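You operate a simulated robot arm through the tools that you are given. There is no shell and no other tool. Be economical: measure what you need, move in short steps, check, and stop when the job is done.

You are at the controls of a simulated robot arm. One attempt, no reset.

## Task
Scrub the stains off the sink table and the tank lid with soap.
Fine: turn the heater off before you scrub the lid; brush back on the blue mat. What is to be rubbed or washed off counts as gone when no trace of it is left.

It is judged by the outcome, as a careful person would: the job done as asked, and still so three seconds after it is handed in. It fails if anything else is knocked over, pushed out of place, dropped, spilled or broken. Lids that push on must go on centred and level and be pressed home; caps that screw on are set level and turned clockwise until they are tight.

## Robot
A 7-joint arm with a two-finger parallel gripper on a trunk, on a base that drives. Base frame: it is fixed to the floor where the robot stands at the start and does not move with it; the origin is under the middle of the robot, x ahead of it, y to its left, z up. Units: mm, rad, N and s.
With the tool pointing down near the work surface it reaches from about 200 to 740 mm from the robot's upright axis, wherever it stands. Its first joint turns from -2.897 to 2.897 rad. Places, roughly: black drain lever [700, -200, 1000]; blue fill lever [700, -100, 1000]; blue plate [1000, 1750, 1000]; brush [1250, 1500, 1000]; gold plate [1000, 1750, 1000]; heater knob [500, 0, 900]; soap tin [1400, 1700, 900]; table stain [1200, 1700, 900]; tank lid [800, 300, 900]; top of the blue mat [1300, 1600, 900]. Payload 1.57 kg.
The tool frame sits at the grasp point between the pads (the TCP): z along the fingers, y along the line on which they close. The tips reach 30 mm beyond it. Largest opening 110 mm; finger width 24, thickness 12; the body of the gripper, 48 by 112 mm, starts 78 mm behind the TCP.
Orientation is that of the tool frame in the base frame, as [roll, pitch, yaw] about the fixed x, y, z axes, in that order (R = Rz(yaw) Ry(pitch) Rx(roll)). With the fingers straight down and closing along the base's y, the tool's x points along the base's -x, its y along +y and its z along -z.

## Interface
- The arm moves only by the tool drive_tool. Its argument "deltas" is a list that holds one entry, the list of rows, each a list of 7 numbers: the shift along the base's x, y, z in mm, then the turn, a rotation vector about the base's x, y, z in rad, then the finger opening in mm, from 0 to 110. In form: [[[dx, dy, dz, ax, ay, az, hand], ...]]. A call has 1 to 12 rows; each row is the pose to reach, as a shift and turn from the pose commanded when the call began. Each row takes 0.2 s and may step no farther than 50 mm and 0.15 rad from the row before; otherwise, or with a gripper value out of range, the whole call is refused. Where a pose cannot be reached the arm comes as near as it can. A force on the tool above 40 N (or 10 N above the force at the start of the call, whichever is more), or a blocked arm, ends the call early, and 0.2 s more pass. Each finger travels about 45 mm/s and halts on what it meets, pressing with about 28 N; the grip force reading is that of the motor and also rises with nothing between the fingers. The clock runs only during rows and for 0.2 s after the last one: add rows that repeat a pose to give the fingers time. The reply holds the time, the measured pose of the TCP, the force on the tool along the base axes, the opening and the grip force, in the units named above and with some noise, with the torque about the TCP (base axes, N m) and any sound that the robot's microphone picked up, and new pictures: "views" is both (left out), scene, wrist or none.
- Cameras (640 x 400 px; columns grow to the right, rows downward): "scene" is now at [21.1, 143, 1575.9]; the picture's right is [-0.03, -1.00, 0.00], its down [-0.72, 0.03, -0.69] and it looks along [0.69, -0.02, -0.72] (base axes); focal length 269 px, centre (320, 200). "wrist" rides on the gripper at [70, 16, -141] in the tool frame; the picture's right is [-0.23, 0.97, 0.00], its down [-0.86, -0.20, -0.48] and it looks along [-0.47, -0.11, 0.88] (tool axes); focal length 222 px, centre (320, 200). There is no depth. A picture from a camera that has moved, and an enlarged one, comes with that camera's place and axes in the base frame and with its lens. The place of the scene camera against the robot may be out by one fixed shift of up to 18 mm in any direction.
- raise_lower(by): slides the trunk up (or, below 0, down) by that many mm; the arm and the scene camera ride with it, the base frame stays. It gives what a move gives, with no picture.
- base_move(legs): drives the robot by 1 to 6 legs, each [ahead, turn to the left] in mm and rad, along the robot's own axes; the way and the turn of a leg run together, so that a leg with both is an arc; at most 1500 mm and 3.142 rad a leg. The arm and the cameras ride along, it lands a little off, and it stops where it bumps. It gives what a move gives, and a new picture of the scene camera.
- aim_head(pan, tilt): turns the head with the scene camera to pan (to the left, within 2.705 rad either way) and tilt (down, from -0.506 to 1.204), counted from straight ahead of the robot. It gives what a move gives, and a new picture of the scene camera.
- close_up(camera, box): a new picture of the part [left, top, right, bottom] of that camera's present view, enlarged. The clock stands still meanwhile.
- close_job(): hands the job in; it is judged then, once.

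Go step by step. Nothing tells you exact positions but the pictures and the camera data: compare them with the known pose of the tool, close in by small moves and look again before you grip or let go. The budget is 120 turns and 260 pictures, counting those below and the enlarged ones. Unless the task says otherwise, let go and move clear before handing in, and close with one line.

The tools are called after "Request:" as name(argument=value, ...) on one line, values as JSON. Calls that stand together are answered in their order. drive_tool: Moves the arm, as the interface text tells. Its arguments: {"type":"object","properties":{"deltas":{"type":"array"},"views":{"type":"string","enum":["both","scene","wrist","none"]}},"required":["deltas"]} The other tools are called the same way: raise_lower (by) slides the trunk up or down; base_move (legs) drives the base; aim_head (pan, tilt) turns the head that bears the scene camera; close_up (camera, box) takes an enlarged picture of a part of a camera's view; close_job () hands the job in.

At the start:

```text
t: 0.0
tcp_pos: [478.9, 49.9, 1161.8]
orientation: [-3.142, 0.001, 3.141]
wrist_force: [0.0, -0.2, -0.6]
wrist_torque: [0.02, 0.03, 0.0]
finger_gap: 110.3
grip_force: 0.0
trunk travel left (down, up): [-500.0, 90.0]
robot x, y, heading: [0.1, -2.9, 0.0]
head pan, tilt: [-0.035, 0.808]
```

scene: 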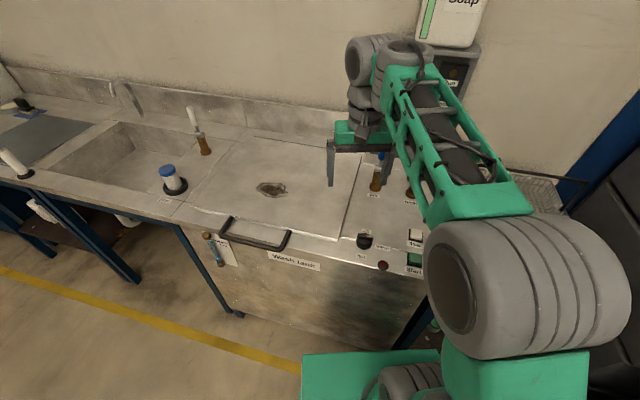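
wrist: 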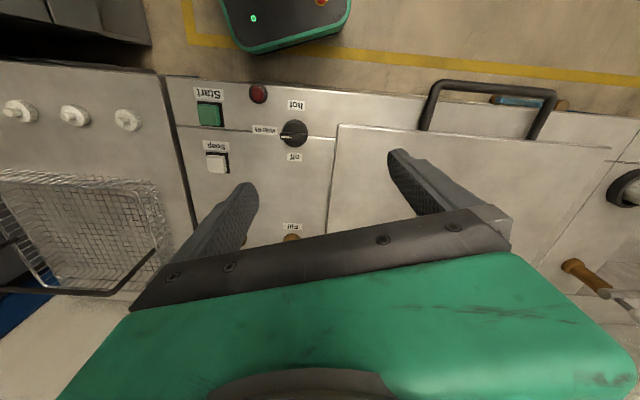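

I see the wash tank with its stained lid, and a heater knob with off/warm/hot labels beside it. I'll look closer at the panel and then turn the head toward the sink table.

Request:
close_up(camera="wrist", box=[160, 70, 360, 250])

Request:
close_up(camera="scene", box=[300, 130, 460, 290])

Request:
close_up(camera="scene", box=[140, 90, 360, 270])

Request:
aim_head(pan=0.9, tilt=0.55)

```text
2.22 times, centred on (260, 160) of wrist
camera zoom: at [410.0, 66.0, 1302.5], right [0.23, 0.97, 0.0], down [0.86, -0.2, 0.48], along [0.47, -0.11, -0.88], focal length 494 px, centre (453, 289)
```

zoom: 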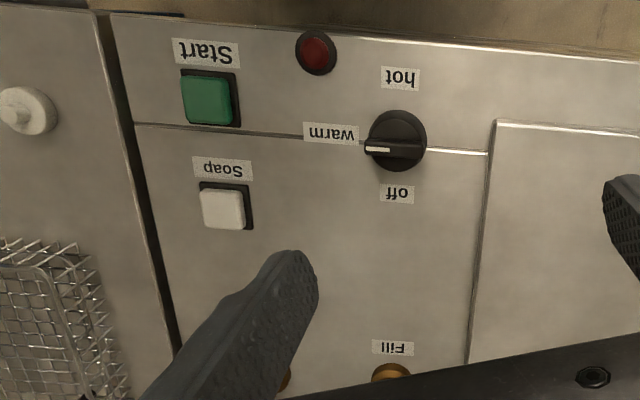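

```text
2.50 times, centred on (380, 210) of scene
camera zoom: at [21.1, 143.0, 1575.9], right [-0.03, -1.0, 0.0], down [-0.72, 0.03, -0.69], along [0.69, -0.02, -0.72], focal length 672 px, centre (170, 175)
```

zoom: 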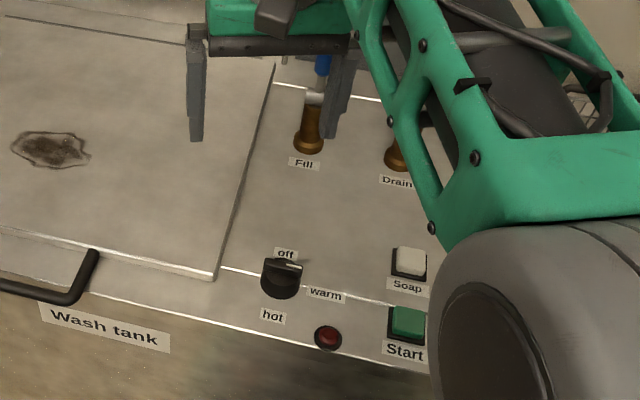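

```text
2.22 times, centred on (250, 180) of scene
camera zoom: at [21.1, 143.0, 1575.9], right [-0.03, -1.0, 0.0], down [-0.72, 0.03, -0.69], along [0.69, -0.02, -0.72], focal length 597 px, centre (476, 244)
```

zoom: 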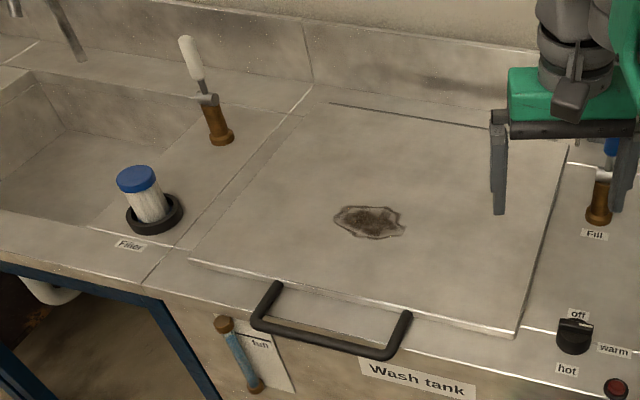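

```text
t: 1.2
tcp_pos: [478.7, 49.2, 1162.1]
orientation: [-3.141, 0.0, -3.141]
wrist_force: [-0.5, -0.6, 0.0]
wrist_torque: [-0.02, -0.01, -0.01]
finger_gap: 110.0
grip_force: 0.1
trunk travel left (down, up): [-500.0, 90.0]
robot x, y, heading: [-1.5, 0.3, 0.002]
head pan, tilt: [0.901, 0.55]
camera scene: at [-3.3, 216.1, 1597.9], right [0.78, -0.62, 0.0], down [-0.33, -0.41, -0.85], along [0.53, 0.67, -0.52], focal length 269 px, centre (320, 200)
```

scene: 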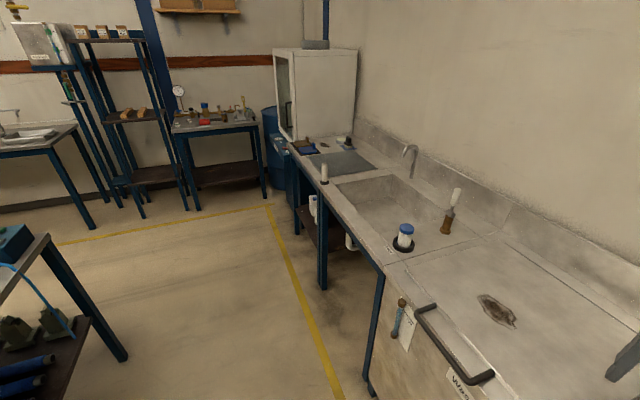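

The knob sits on warm, near [482, 2, ~910], and off is a quarter turn counterclockwise from above. I'll bring the gripper over it with the fingers closing along x.

Request:
drive_tool(deltas=[[[0, -5, -8, 0, 0, -0.143, 110], [0, -10, -16, 0, 0, -0.286, 110], [1, -15, -24, 0, 0, -0.429, 110], [1, -20, -32, 0, 0, -0.571, 110], [1, -25, -40, 0, 0, -0.714, 110], [1, -30, -48, 0, 0, -0.857, 110], [2, -34, -56, 0, 0, -1.0, 100], [2, -38, -64, 0, 0, -1.143, 90], [2, -42, -72, 0, 0, -1.286, 90], [2, -46, -80, 0, 0, -1.428, 90], [2, -47, -90, 0, 0, -1.571, 90], [2, -47, -90, 0, 0, -1.571, 90]]], views="wrist")

Request:
aim_head(pan=-0.035, tilt=0.808)

```text
t: 3.8
tcp_pos: [481.2, 2.7, 1071.6]
orientation: [3.141, 0.001, 1.569]
wrist_force: [0.5, -1.1, -0.5]
wrist_torque: [0.02, 0.0, 0.03]
finger_gap: 89.8
grip_force: 0.0
trunk travel left (down, up): [-500.0, 90.0]
robot x, y, heading: [-0.0, -1.2, 0.004]
head pan, tilt: [0.901, 0.55]
camera wrist: at [497.9, 71.6, 1212.6], right [0.97, -0.23, 0.0], down [-0.2, -0.85, 0.48], along [-0.11, -0.47, -0.88], focal length 222 px, centre (320, 200)
```

wrist: 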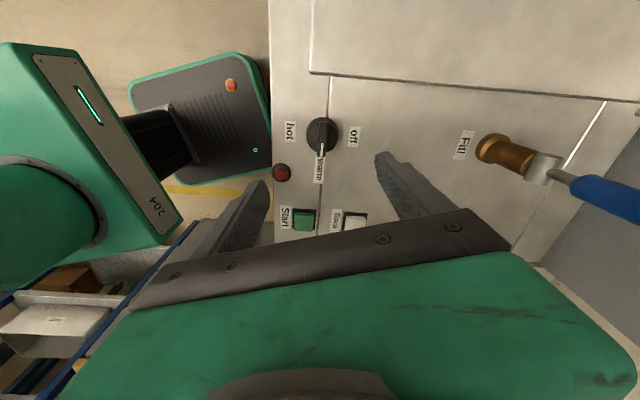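

```text
t: 5.0
tcp_pos: [481.0, 2.2, 1071.1]
orientation: [3.141, 0.001, 1.57]
wrist_force: [-0.6, 0.9, -0.3]
wrist_torque: [-0.01, -0.02, 0.0]
finger_gap: 90.1
grip_force: 0.0
trunk travel left (down, up): [-500.0, 90.0]
robot x, y, heading: [-1.1, -1.8, 0.002]
head pan, tilt: [-0.035, 0.808]
camera scene: at [21.1, 143.0, 1575.9], right [-0.03, -1.0, 0.0], down [-0.72, 0.02, -0.69], along [0.69, -0.02, -0.72], focal length 269 px, centre (320, 200)
```

scene: 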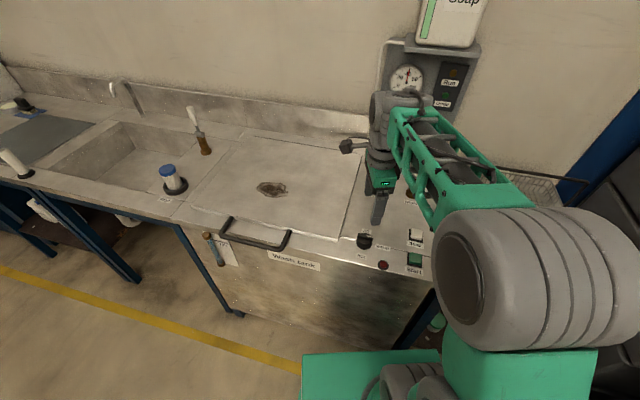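

Request:
close_up(camera="wrist", box=[260, 80, 400, 200])

Request:
close_up(camera="scene", box=[320, 200, 440, 280])

Request:
drive_tool(deltas=[[[2, 0, -40, 0, 0, 0, 90], [4, 0, -80, 0, 0, 0, 90], [4, 0, -80, 0, 0, 0, 90]]])

```text
3.33 times, centred on (330, 140) of wrist
camera zoom: at [497.8, 71.7, 1212.7], right [0.97, -0.23, 0.0], down [-0.2, -0.86, 0.48], along [-0.11, -0.47, -0.88], focal length 740 px, centre (287, 400)
```

zoom: 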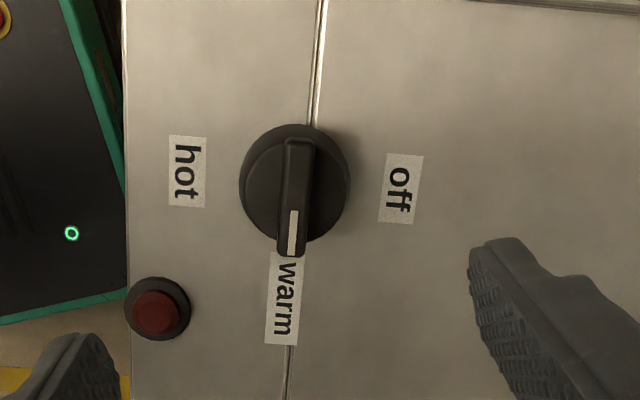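

```text
5.00 times, centred on (380, 240) of scene
camera zoom: at [21.1, 143.0, 1575.9], right [-0.03, -1.0, 0.0], down [-0.72, 0.02, -0.69], along [0.69, -0.02, -0.72], focal length 1344 px, centre (20, 0)
```

zoom: 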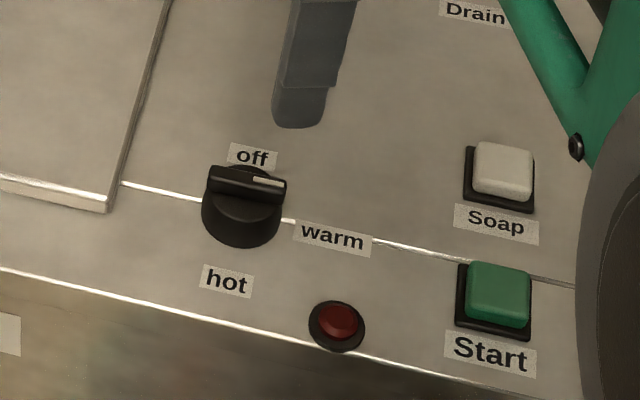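

```text
t: 5.8
tcp_pos: [486.7, 5.5, 989.8]
orientation: [-3.141, -0.001, 1.572]
wrist_force: [0.1, 0.9, 0.0]
wrist_torque: [0.01, 0.01, -0.01]
finger_gap: 89.9
grip_force: 0.0
trunk travel left (down, up): [-500.0, 90.0]
robot x, y, heading: [1.6, -1.9, 0.002]
head pan, tilt: [-0.035, 0.808]
camera scene: at [21.2, 143.0, 1575.9], right [-0.03, -1.0, 0.0], down [-0.72, 0.03, -0.69], along [0.69, -0.02, -0.72], focal length 269 px, centre (320, 200)
camera wrist: at [503.0, 74.0, 1131.1], right [0.97, -0.23, 0.0], down [-0.2, -0.86, 0.48], along [-0.11, -0.47, -0.88], focal length 222 px, centre (320, 200)
```

scene: 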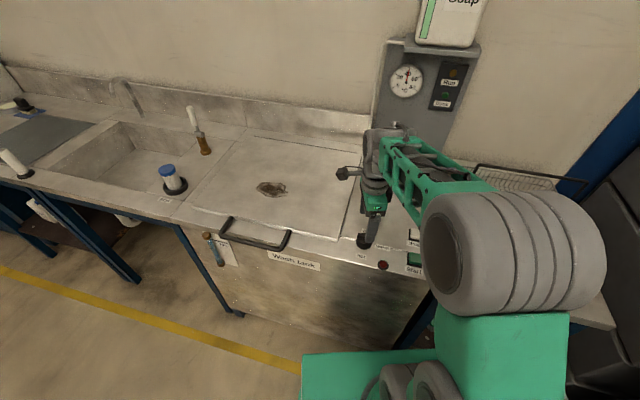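
wrist: 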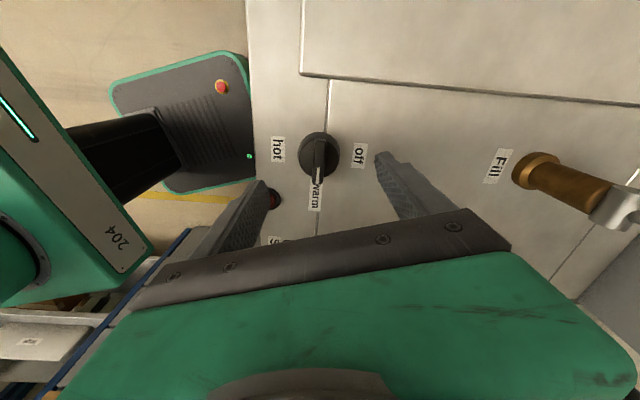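

Request:
close_up(camera="wrist", box=[250, 100, 410, 200])

Request:
close_up(camera="scene", box=[330, 180, 426, 280])

```text
4.00 times, centred on (330, 150) of wrist
camera zoom: at [503.0, 74.0, 1131.1], right [0.97, -0.23, 0.0], down [-0.2, -0.86, 0.48], along [-0.11, -0.47, -0.88], focal length 888 px, centre (280, 400)
```

zoom: 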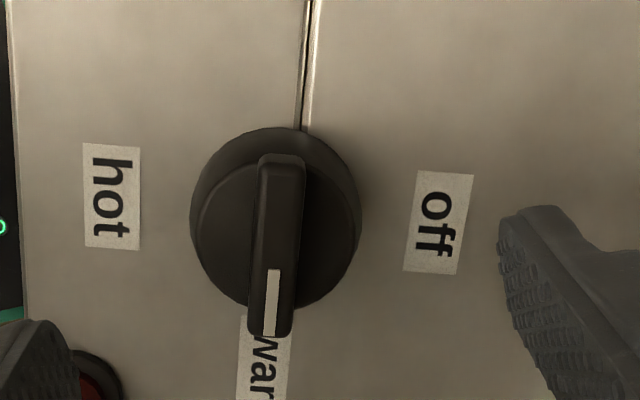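

```text
4.00 times, centred on (378, 230) of scene
camera zoom: at [21.2, 143.0, 1575.9], right [-0.03, -1.0, 0.0], down [-0.72, 0.03, -0.69], along [0.69, -0.02, -0.72], focal length 1075 px, centre (88, 80)
```

zoom: 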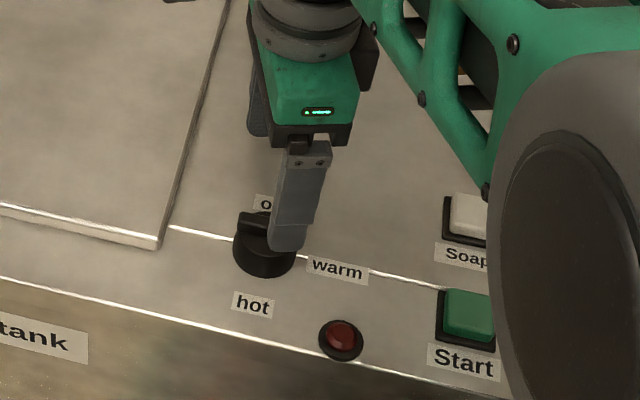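

The knob rib lies near [485, -2, ~895]. I'll go lower in steps and check the height again.

Request:
drive_tool(deltas=[[[-1, -4, -25, 0, 0, 0, 90], [-1, -8, -50, 0, 0, 0, 90], [-1, -8, -50, 0, 0, 0, 90]]])

Request:
close_up(camera="wrist", box=[220, 120, 420, 245])

Request:
close_up(camera="scene", box=[330, 200, 410, 270])

```text
t: 6.6
tcp_pos: [484.6, -2.4, 939.4]
orientation: [3.141, 0.001, 1.571]
wrist_force: [-0.3, -0.1, 0.5]
wrist_torque: [-0.04, 0.0, -0.03]
finger_gap: 89.7
grip_force: 0.0
trunk travel left (down, up): [-500.0, 90.0]
robot x, y, heading: [0.5, -2.2, 0.002]
head pan, tilt: [-0.035, 0.808]
camera scene: at [21.2, 142.9, 1575.9], right [-0.03, -1.0, 0.0], down [-0.72, 0.03, -0.69], along [0.69, -0.02, -0.72], focal length 269 px, centre (320, 200)
camera wrist: at [501.9, 65.6, 1081.5], right [0.97, -0.23, 0.0], down [-0.2, -0.86, 0.48], along [-0.11, -0.47, -0.88], focal length 222 px, centre (320, 200)
```

scene: 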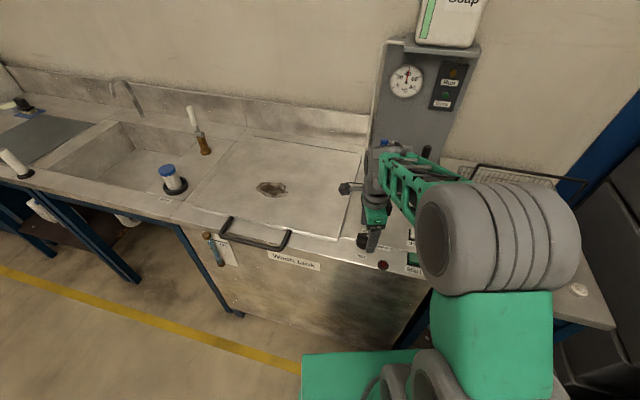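
wrist: 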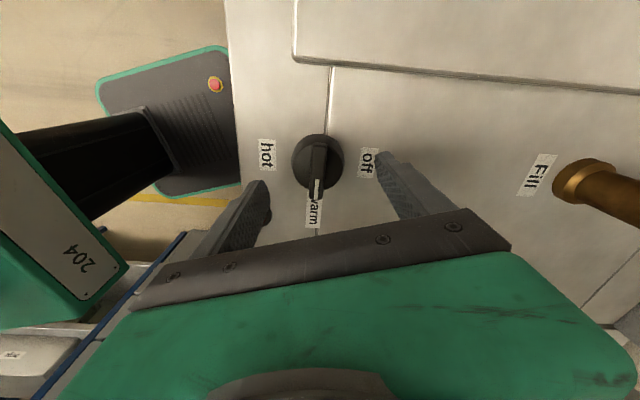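

```text
3.20 times, centred on (320, 182) of wrist
camera zoom: at [501.9, 65.6, 1081.5], right [0.97, -0.23, 0.0], down [-0.2, -0.86, 0.48], along [-0.11, -0.47, -0.88], focal length 711 px, centre (320, 256)
```

zoom: 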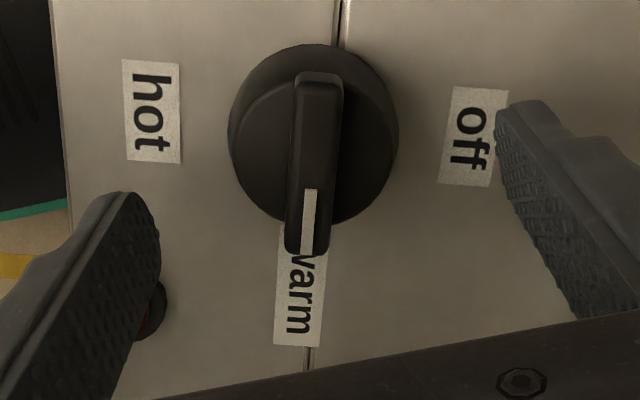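

```text
5.71 times, centred on (370, 235) of scene
camera zoom: at [21.2, 142.9, 1575.9], right [-0.03, -1.0, 0.0], down [-0.72, 0.03, -0.69], along [0.69, -0.02, -0.72], focal length 1536 px, centre (34, 0)
```

zoom: 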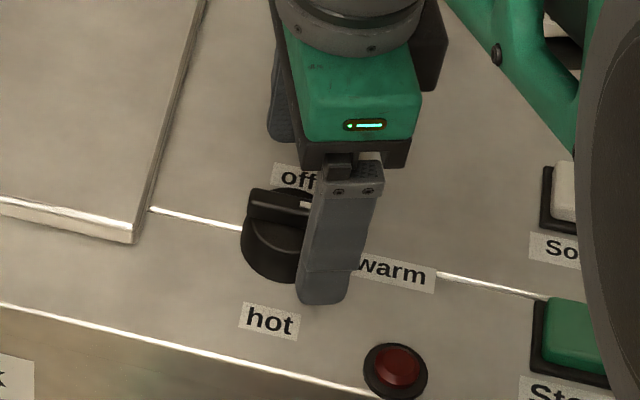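

The rib top is at about z 897, centred near [484, -4]. I'll descend so the tips straddle the rib, then close gently.

Request:
drive_tool(deltas=[[[0, -2, -12, 0, 0, 0, 80], [0, -2, -23, 0, 0, 0, 60], [0, -2, -23, 0, 0, 0, 30], [0, -2, -23, 0, 0, 0, 0], [0, -2, -23, 0, 0, 0, 0], [0, -2, -23, 0, 0, 0, 0], [0, -2, -23, 0, 0, 0, 0], [0, -2, -23, 0, 0, 0, 0]]])

Request:
close_up(camera="wrist", box=[220, 120, 420, 245])

```text
t: 8.4
tcp_pos: [484.0, -6.5, 917.1]
orientation: [-3.14, 0.0, 1.569]
wrist_force: [-6.8, 0.3, -1.5]
wrist_torque: [0.0, 0.21, 0.03]
finger_gap: 46.0
grip_force: 44.9
trunk travel left (down, up): [-500.0, 90.0]
robot x, y, heading: [-2.2, -1.8, 0.002]
head pan, tilt: [-0.035, 0.808]
camera scene: at [20.4, 142.9, 1575.8], right [-0.03, -1.0, 0.0], down [-0.72, 0.03, -0.69], along [0.69, -0.02, -0.72], focal length 269 px, centre (320, 200)
camera wrist: at [501.4, 61.8, 1059.1], right [0.97, -0.23, 0.0], down [-0.2, -0.86, 0.48], along [-0.11, -0.47, -0.88], focal length 222 px, centre (320, 200)
```

scene: 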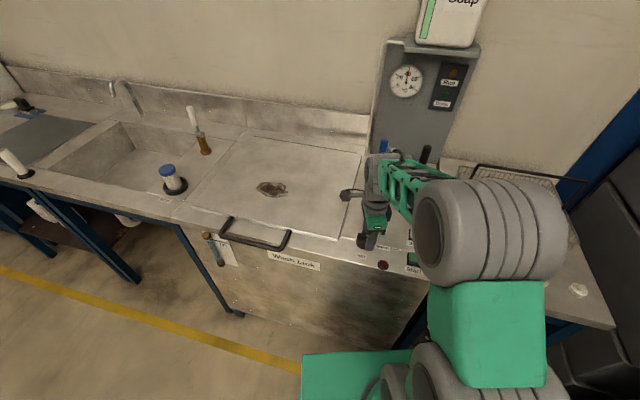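
wrist: 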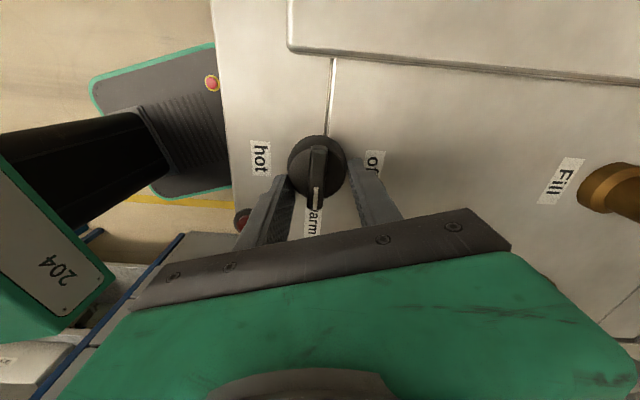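

```text
3.20 times, centred on (320, 182) of wrist
camera zoom: at [501.4, 61.8, 1059.1], right [0.97, -0.23, 0.0], down [-0.2, -0.86, 0.48], along [-0.11, -0.47, -0.88], focal length 711 px, centre (320, 256)
```

zoom: 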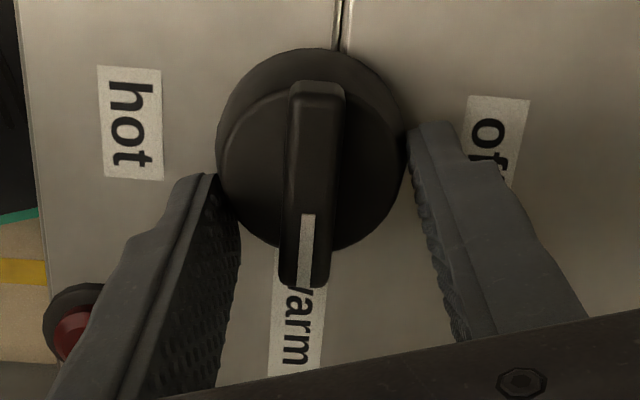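

The fingers hold the 46 mm knob body. I'll turn it a quarter counterclockwise to "off".

Request:
drive_tool(deltas=[[[0, 0, 0, 0, 0, 0.143, 0], [0, 0, 0, 0, 0, 0.286, 0], [0, 0, 0, 0, 0, 0.429, 0], [0, 0, 0, 0, 0, 0.571, 0], [0, 0, 0, 0, 0, 0.714, 0], [0, 0, 0, 0, 0, 0.857, 0], [0, 0, 0, 0, 0, 1.0, 0], [0, 0, 0, 0, 0, 1.143, 0], [0, 0, 0, 0, 0, 1.286, 0], [0, 0, 0, 0, 0, 1.428, 0], [0, 0, 0, 0, 0, 1.571, 0]]], views="wrist")

Request:
close_up(camera="wrist", box=[220, 120, 420, 245])

```text
t: 9.8
tcp_pos: [490.2, -4.0, 919.5]
orientation: [3.131, 0.008, 2.356]
wrist_force: [13.1, 3.0, -14.2]
wrist_torque: [-0.23, -0.77, -0.08]
finger_gap: 45.9
grip_force: 44.6
trunk travel left (down, up): [-500.0, 90.0]
robot x, y, heading: [-3.4, 1.2, 0.005]
head pan, tilt: [-0.035, 0.808]
stopped in row 6: the force on the tool passed its limit (the readings are from after the stop); the commanded pose is now the measured one
camera wrist: at [451.6, 55.5, 1059.8], right [0.85, 0.53, 0.01], down [0.46, -0.75, 0.48], along [0.26, -0.4, -0.88], focal length 222 px, centre (320, 200)
```

wrist: 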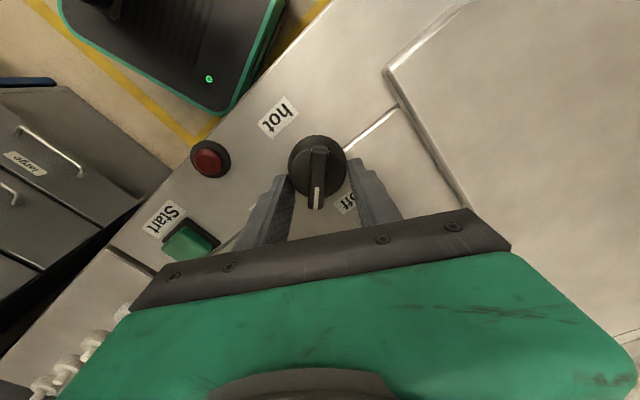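

```text
3.20 times, centred on (320, 182) of wrist
camera zoom: at [451.6, 55.5, 1059.8], right [0.85, 0.53, 0.01], down [0.46, -0.75, 0.48], along [0.26, -0.4, -0.88], focal length 711 px, centre (320, 256)
```

zoom: 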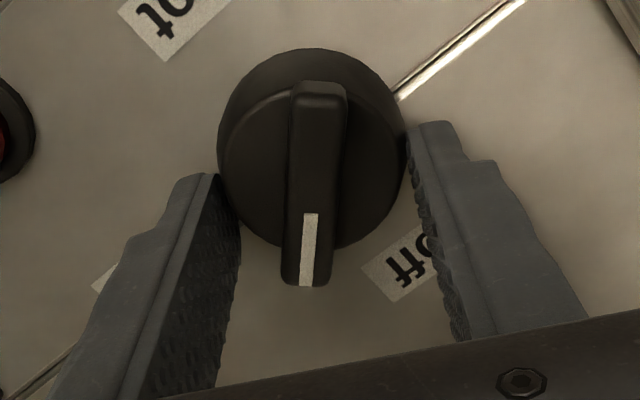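

It turned 45° without slipping, but my grip is about 8 mm off the knob axis (near [484, 2]). I'll finish the turn along an arc about that axis.

Request:
drive_tool(deltas=[[[0.6, 0.9, -1, 0, 0, 0.131, 0], [1.2, 1.8, -2, 0, 0, 0.262, 0], [1.7, 2.8, -2, 0, 0, 0.393, 0], [2.1, 3.9, -2, 0, 0, 0.524, 0], [2.3, 5.0, -2, 0, 0, 0.655, 0], [2.4, 6.1, -2, 0, 0, 0.785, 0], [2.4, 6.1, -2, 0, 0, 0.785, 0]]], views="wrist")

Request:
close_up(camera="wrist", box=[220, 120, 420, 245])

```text
t: 11.4
tcp_pos: [494.1, 2.9, 919.6]
orientation: [3.135, 0.011, -3.14]
wrist_force: [19.4, 11.7, 24.1]
wrist_torque: [0.31, -0.04, -0.19]
finger_gap: 45.6
grip_force: 44.6
trunk travel left (down, up): [-500.0, 90.0]
robot x, y, heading: [3.0, -0.8, 0.002]
head pan, tilt: [-0.035, 0.808]
camera wrist: at [422.4, 16.6, 1059.6], right [0.23, 0.97, 0.01], down [0.85, -0.2, 0.49], along [0.48, -0.1, -0.87], focal length 222 px, centre (320, 200)
```

wrist: 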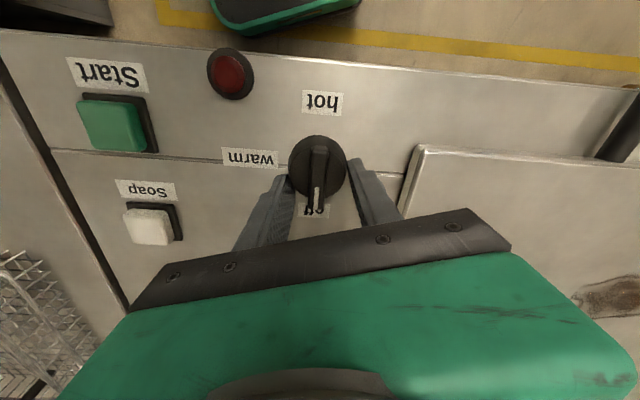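

```text
3.20 times, centred on (320, 182) of wrist
camera zoom: at [422.4, 16.6, 1059.6], right [0.23, 0.97, 0.01], down [0.85, -0.2, 0.49], along [0.48, -0.1, -0.87], focal length 711 px, centre (320, 256)
```

zoom: 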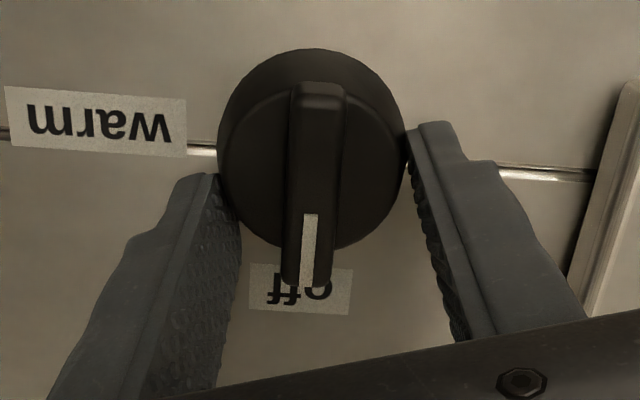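

The pointer is now at "off". I'll release and rise clear.

Request:
drive_tool(deltas=[[[0, 0, 0, 0, 0, 0, 60], [0, 0, 0, 0, 0, 0, 80], [0, 0, 0, 0, 0, 0, 80], [0, 0, 40, 0, 0, 0, 80], [0, 0, 90, 0, 0, 0, 80], [0, 0, 140, 0, 0, 0, 80], [0, 0, 190, 0, 0, 0, 80], [0, 0, 230, 0, 0, 0, 80], [0, 0, 230, 0, 0, 0, 80]]])

Request:
close_up(camera="wrist", box=[160, 70, 360, 250])

Request:
aim_head(pan=1.1, tilt=0.45)

Request:
close_up(camera="scene", box=[340, 110, 500, 260])

```text
t: 13.4
tcp_pos: [489.6, 4.1, 1146.6]
orientation: [3.132, 0.004, 3.14]
wrist_force: [-0.4, 0.5, 0.7]
wrist_torque: [0.02, 0.0, -0.01]
finger_gap: 79.9
grip_force: 0.1
trunk travel left (down, up): [-500.0, 90.0]
robot x, y, heading: [-0.2, 1.2, 0.004]
head pan, tilt: [-0.035, 0.808]
camera scene: at [21.1, 143.1, 1575.8], right [-0.03, -1.0, 0.0], down [-0.72, 0.02, -0.69], along [0.69, -0.02, -0.72], focal length 269 px, centre (320, 200)
camera wrist: at [419.6, 18.5, 1288.0], right [0.23, 0.97, 0.01], down [0.85, -0.2, 0.48], along [0.47, -0.1, -0.88], focal length 222 px, centre (320, 200)
```

scene: 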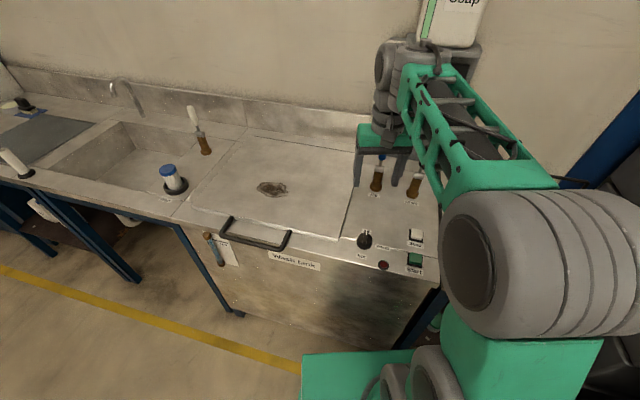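
wrist: 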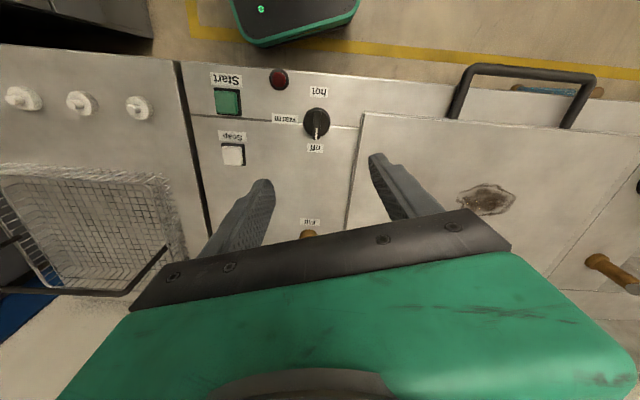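

```text
2.22 times, centred on (260, 160) of wrist
camera zoom: at [419.6, 18.5, 1288.0], right [0.23, 0.97, 0.01], down [0.85, -0.2, 0.48], along [0.47, -0.1, -0.88], focal length 494 px, centre (453, 289)
```

zoom: 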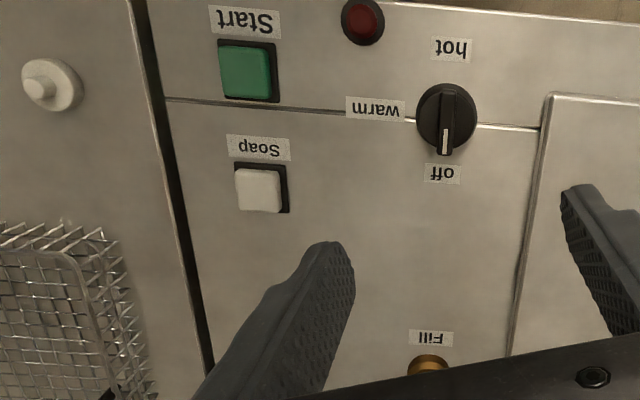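

```text
t: 14.7
tcp_pos: [489.7, 4.5, 1146.6]
orientation: [3.133, 0.004, 3.14]
wrist_force: [-0.4, -0.5, 0.2]
wrist_torque: [-0.02, -0.01, -0.03]
finger_gap: 80.0
grip_force: 0.1
trunk travel left (down, up): [-500.0, 90.0]
robot x, y, heading: [2.5, -1.1, -0.002]
head pan, tilt: [1.1, 0.45]
camera scene: at [-17.4, 227.7, 1607.0], right [0.89, -0.45, 0.0], down [-0.2, -0.39, -0.9], along [0.41, 0.8, -0.44], focal length 269 px, centre (320, 200)
```

scene: 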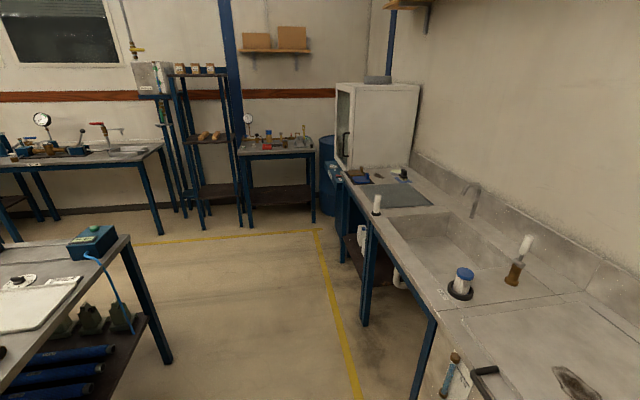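

```text
2.67 times, centred on (420, 185) of scene
camera zoom: at [-17.4, 227.7, 1607.0], right [0.89, -0.45, 0.0], down [-0.2, -0.39, -0.9], along [0.41, 0.8, -0.44], focal length 717 px, centre (53, 240)
```

zoom: 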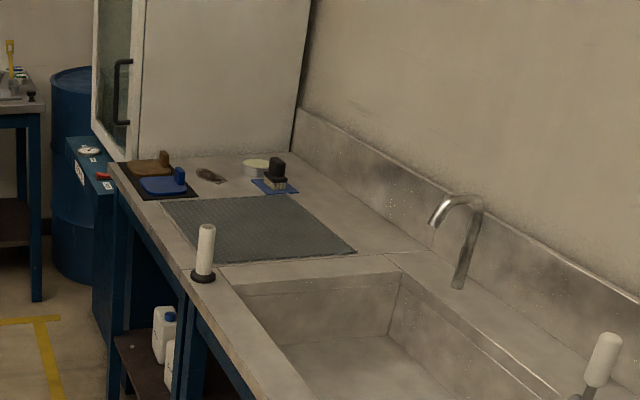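

The heater is off. The counter runs at about 17° to my frame, with the brush, tin and stain at its far end. I'll turn parallel to the counter, drive along it and look again.

Request:
base_move(legs=[[0, 1.27], [1400, 0]])

Request:
aim_head(pan=-0.7, tilt=0.6)

```text
t: 25.0
tcp_pos: [538.9, 1826.3, 1146.6]
orientation: [3.131, 0.006, -1.869]
wrist_force: [0.3, 0.6, -0.6]
wrist_torque: [-0.02, 0.01, 0.02]
finger_gap: 80.0
grip_force: 0.0
trunk travel left (down, up): [-500.0, 90.0]
robot x, y, heading: [401.0, 1354.6, 1.276]
head pan, tilt: [1.1, 0.45]
camera scene: at [167.9, 1399.8, 1607.0], right [0.69, 0.72, 0.0], down [0.31, -0.3, -0.9], along [-0.65, 0.62, -0.44], focal length 269 px, centre (320, 200)
```

scene: 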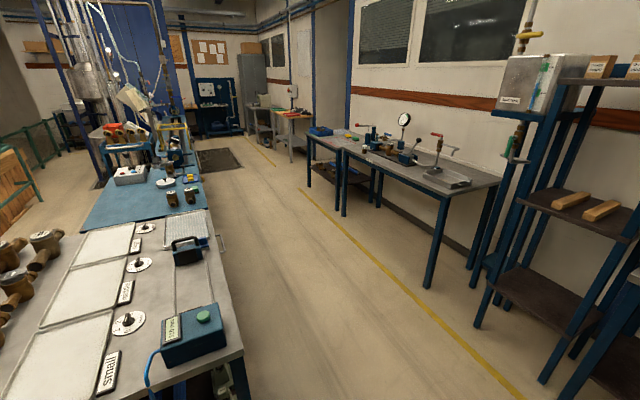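

```text
t: 26.8
tcp_pos: [538.6, 1827.7, 1146.3]
orientation: [3.134, 0.005, -1.869]
wrist_force: [-0.2, 0.2, -0.7]
wrist_torque: [0.02, 0.02, 0.0]
finger_gap: 79.9
grip_force: 0.0
trunk travel left (down, up): [-500.0, 90.0]
robot x, y, heading: [400.1, 1357.4, 1.272]
head pan, tilt: [-0.7, 0.6]
camera scene: at [308.2, 1384.1, 1593.4], right [0.54, -0.84, 0.0], down [-0.47, -0.31, -0.83], along [0.69, 0.45, -0.56], focal length 269 px, centre (320, 200)
```

scene: 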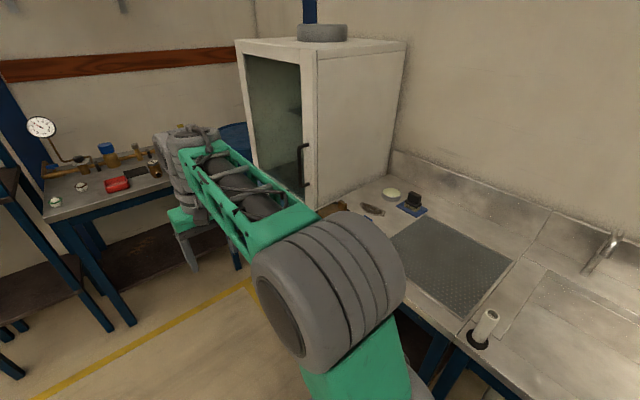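

Brush is near [1383, 1582], soap tin near [1402, 1689] and stain near [1246, 1718]. I'll drive further along, turn to face the counter and close in a little.

Request:
base_move(legs=[[430, 0], [0, -1.57], [130, 0]])

Request:
aim_head(pan=0.1, tilt=0.85)

```text
t: 34.1
tcp_pos: [1117.7, 1568.6, 1145.6]
orientation: [3.133, 0.005, 2.818]
wrist_force: [1.1, -0.2, 0.0]
wrist_torque: [0.0, -0.03, 0.01]
finger_gap: 80.0
grip_force: 0.1
trunk travel left (down, up): [-500.0, 90.0]
robot x, y, heading: [652.0, 1721.7, -0.322]
head pan, tilt: [-0.7, 0.6]
camera scene: at [690.9, 1801.5, 1593.4], right [-0.85, -0.52, 0.0], down [-0.3, 0.48, -0.82], along [0.43, -0.7, -0.57], focal length 269 px, centre (320, 200)
```

scene: 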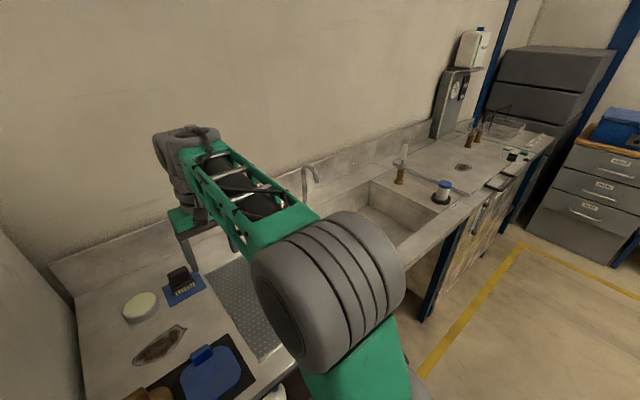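

```text
t: 35.3
tcp_pos: [1116.7, 1567.7, 1147.2]
orientation: [3.133, 0.006, 2.817]
wrist_force: [0.2, 0.2, 0.3]
wrist_torque: [-0.01, -0.02, -0.03]
finger_gap: 79.9
grip_force: 0.0
trunk travel left (down, up): [-500.0, 90.0]
robot x, y, heading: [649.3, 1717.6, -0.324]
head pan, tilt: [0.099, 0.85]
camera scene: at [720.3, 1859.8, 1572.6], right [-0.22, -0.98, 0.0], down [-0.73, 0.17, -0.66], along [0.64, -0.15, -0.75], focal length 269 px, centre (320, 200)
```

scene: 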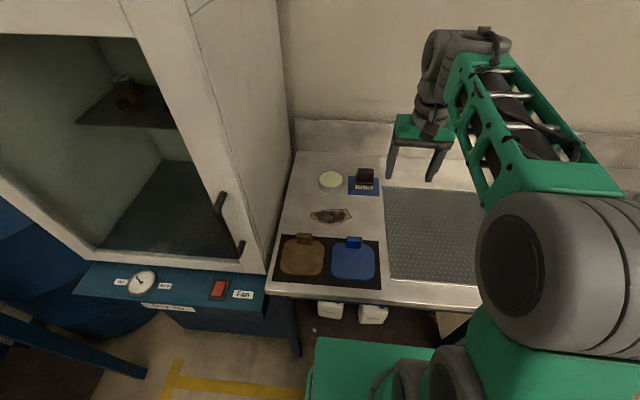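

Request:
close_up(camera="scene", box=[260, 140, 420, 300])

Request:
close_up(camera="scene", box=[300, 155, 400, 235])

```text
2.50 times, centred on (340, 220) of scene
camera zoom: at [720.3, 1859.8, 1572.6], right [-0.22, -0.98, 0.0], down [-0.73, 0.17, -0.66], along [0.64, -0.15, -0.75], focal length 672 px, centre (270, 150)
```

zoom: 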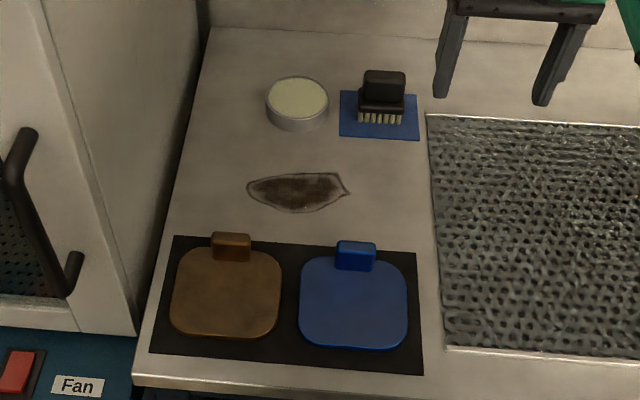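

```text
5.00 times, centred on (350, 195) of scene
camera zoom: at [720.3, 1859.8, 1572.6], right [-0.22, -0.98, 0.0], down [-0.73, 0.17, -0.66], along [0.64, -0.15, -0.75], focal length 1344 px, centre (170, 225)
```

zoom: 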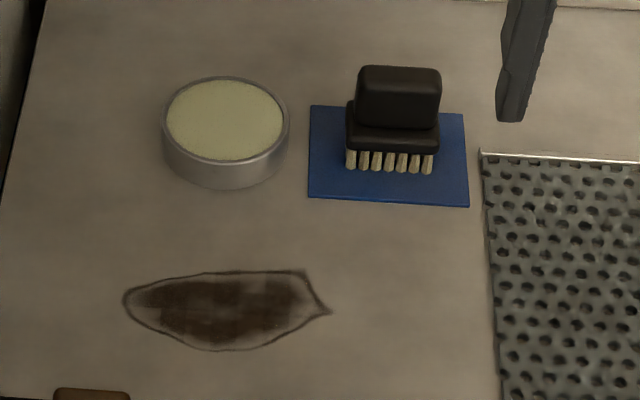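

I'll move the gripper out over the brush to view it with the wrist camera.

Request:
drive_tool(deltas=[[[45, 0, 0, 0, 0, 0, 80], [90, 0, 0, 0, 0, 0, 80], [135, 0, 0, 0, 0, 0, 80], [170, 0, -30, 0, 0, 0, 80], [200, 2, -50, 0, 0, 0, 80], [200, 2, -50, 0, 0, 0, 80]]])

Request:
close_up(camera="wrist", box=[200, 80, 480, 255])

```text
t: 36.7
tcp_pos: [1317.6, 1575.2, 1094.8]
orientation: [3.133, 0.005, 2.82]
wrist_force: [0.1, 0.1, -0.3]
wrist_torque: [-0.04, 0.0, 0.01]
finger_gap: 80.2
grip_force: 0.1
out of reach, approached as far as the arm can: row 3, 4
trunk travel left (down, up): [-500.0, 90.0]
robot x, y, heading: [651.5, 1720.2, -0.321]
head pan, tilt: [0.099, 0.85]
camera scene: at [720.7, 1860.2, 1572.5], right [-0.22, -0.98, 0.0], down [-0.73, 0.16, -0.66], along [0.64, -0.14, -0.75], focal length 269 px, centre (320, 200)
camera wrist: at [1257.2, 1610.8, 1235.8], right [0.53, 0.85, 0.01], down [0.74, -0.46, 0.48], along [0.41, -0.25, -0.88], focal length 222 px, centre (320, 200)
```

scene: 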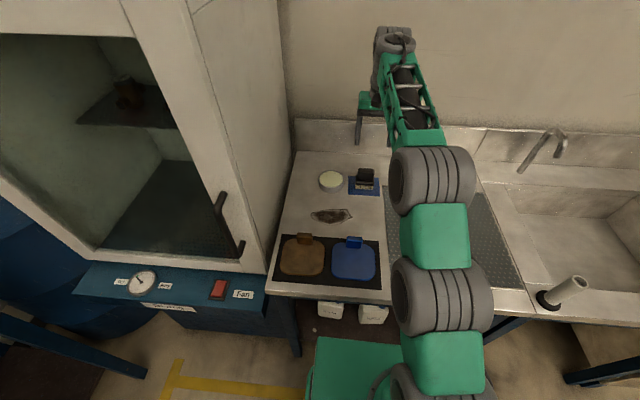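
wrist: 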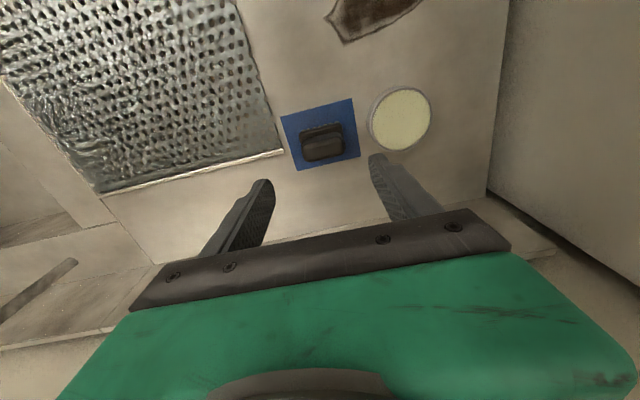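

```text
2.29 times, centred on (340, 168) of wrist
camera zoom: at [1257.2, 1610.8, 1235.8], right [0.53, 0.85, 0.01], down [0.74, -0.46, 0.48], along [0.41, -0.25, -0.88], focal length 508 px, centre (274, 274)
```

zoom: 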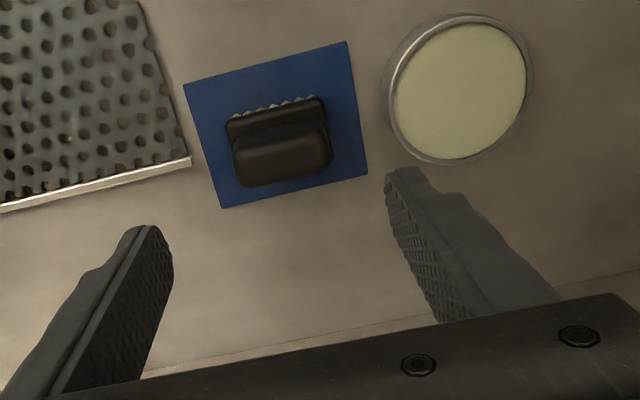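

The grip block's long side lies along my closing axis, roughly at [1331, 1574]. I'll go over it and lower.

Request:
drive_tool(deltas=[[[5, 0, -40, 0, 0, 0, 84], [13, -2, -85, 0, 0, 0, 84], [13, -2, -85, 0, 0, 0, 84]]])

Request:
close_up(camera="wrist", box=[220, 80, 420, 205])

Request:
close_up(camera="scene", box=[310, 110, 430, 230])

```text
t: 37.5
tcp_pos: [1331.1, 1568.0, 1010.2]
orientation: [3.133, 0.006, 2.817]
wrist_force: [-0.1, -0.1, 0.6]
wrist_torque: [0.0, 0.0, -0.02]
finger_gap: 84.1
grip_force: 0.0
trunk travel left (down, up): [-500.0, 90.0]
robot x, y, heading: [649.6, 1720.6, -0.315]
head pan, tilt: [0.099, 0.85]
camera scene: at [720.5, 1859.7, 1572.6], right [-0.22, -0.98, 0.0], down [-0.73, 0.17, -0.66], along [0.64, -0.14, -0.75], focal length 269 px, centre (320, 200)
camera wrist: at [1270.1, 1604.2, 1151.4], right [0.53, 0.85, 0.01], down [0.74, -0.46, 0.48], along [0.41, -0.25, -0.88], focal length 222 px, centre (320, 200)
```

scene: 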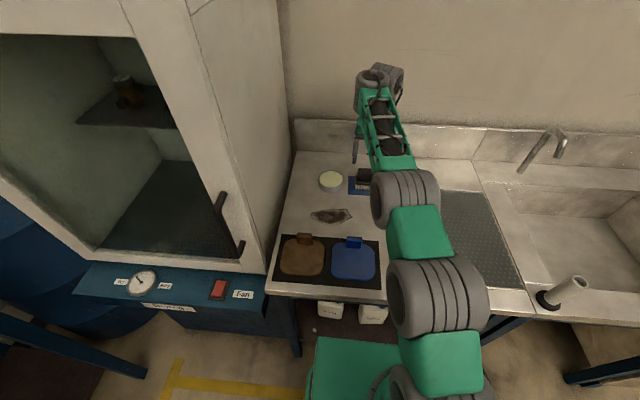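
wrist: 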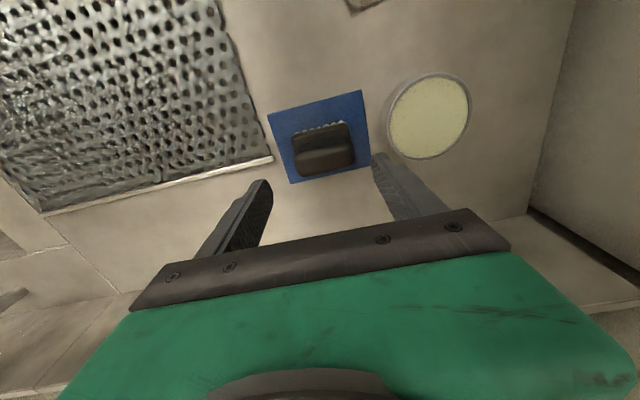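

```text
3.20 times, centred on (320, 142) of wrist
camera zoom: at [1270.1, 1604.2, 1151.4], right [0.53, 0.85, 0.01], down [0.74, -0.46, 0.48], along [0.41, -0.25, -0.88], focal length 711 px, centre (320, 384)
```

zoom: 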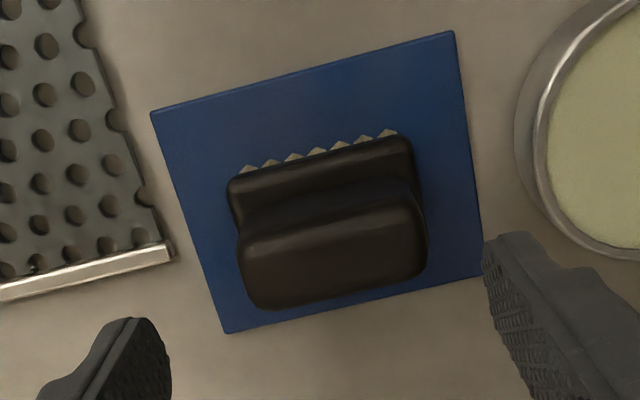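

```text
3.33 times, centred on (370, 170) of scene
camera zoom: at [720.5, 1859.7, 1572.6], right [-0.22, -0.98, 0.0], down [-0.73, 0.17, -0.66], along [0.64, -0.14, -0.75], focal length 896 px, centre (153, 300)
```

zoom: 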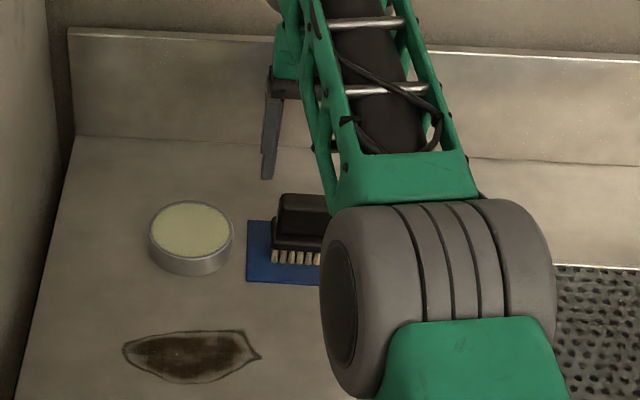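

Grip top is at about z 936, centred near [1336, 1569]. I'll lower the fingers around it and close.

Request:
drive_tool(deltas=[[[4, 0, -35, 0, 0, 0, 84], [4, 0, -73, 0, 0, 0, 84], [4, 0, -73, 0, 0, 0, 60], [4, 0, -73, 0, 0, 0, 40], [4, 0, -73, 0, 0, 0, 30], [4, 0, -73, 0, 0, 0, 30], [4, 0, -73, 0, 0, 0, 30]]])

Request:
close_up(camera="wrist", box=[220, 80, 420, 205])

```text
t: 39.1
tcp_pos: [1334.6, 1566.8, 938.4]
orientation: [3.133, 0.008, 2.817]
wrist_force: [1.7, 1.3, 3.7]
wrist_torque: [0.05, -0.11, -0.01]
finger_gap: 63.0
grip_force: 27.6
trunk travel left (down, up): [-500.0, 90.0]
robot x, y, heading: [650.0, 1722.2, -0.321]
head pan, tilt: [0.099, 0.85]
camera scene: at [720.2, 1860.0, 1572.6], right [-0.22, -0.98, 0.0], down [-0.73, 0.16, -0.66], along [0.64, -0.14, -0.75], focal length 269 px, centre (320, 200)
camera wrist: at [1272.4, 1603.2, 1079.5], right [0.53, 0.85, 0.01], down [0.74, -0.46, 0.48], along [0.41, -0.25, -0.88], focal length 222 px, centre (320, 200)
```

scene: 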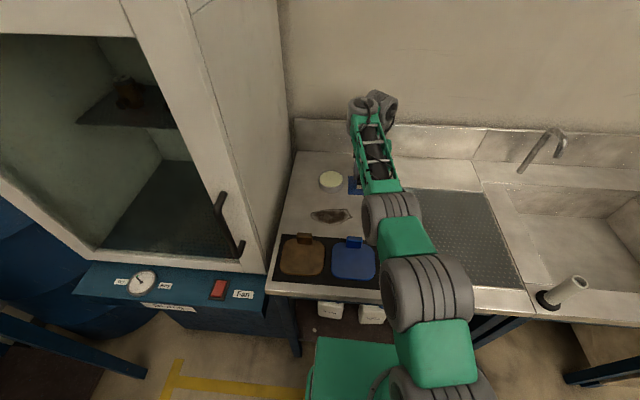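
wrist: 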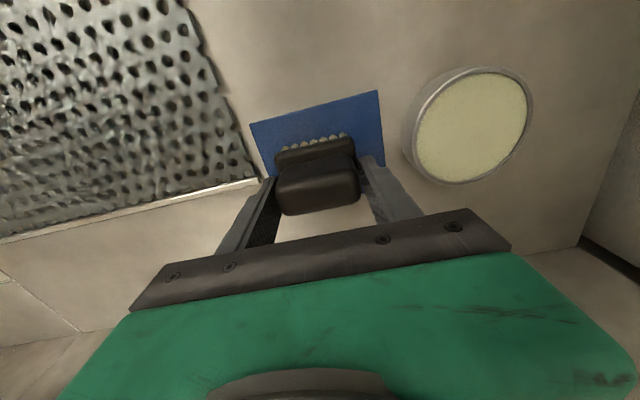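

```text
3.20 times, centred on (320, 142) of wrist
camera zoom: at [1272.4, 1603.2, 1079.5], right [0.53, 0.85, 0.01], down [0.74, -0.46, 0.48], along [0.41, -0.25, -0.88], focal length 711 px, centre (320, 384)
```

zoom: 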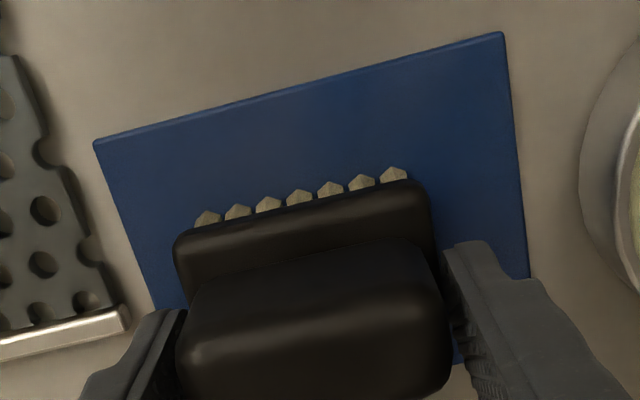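

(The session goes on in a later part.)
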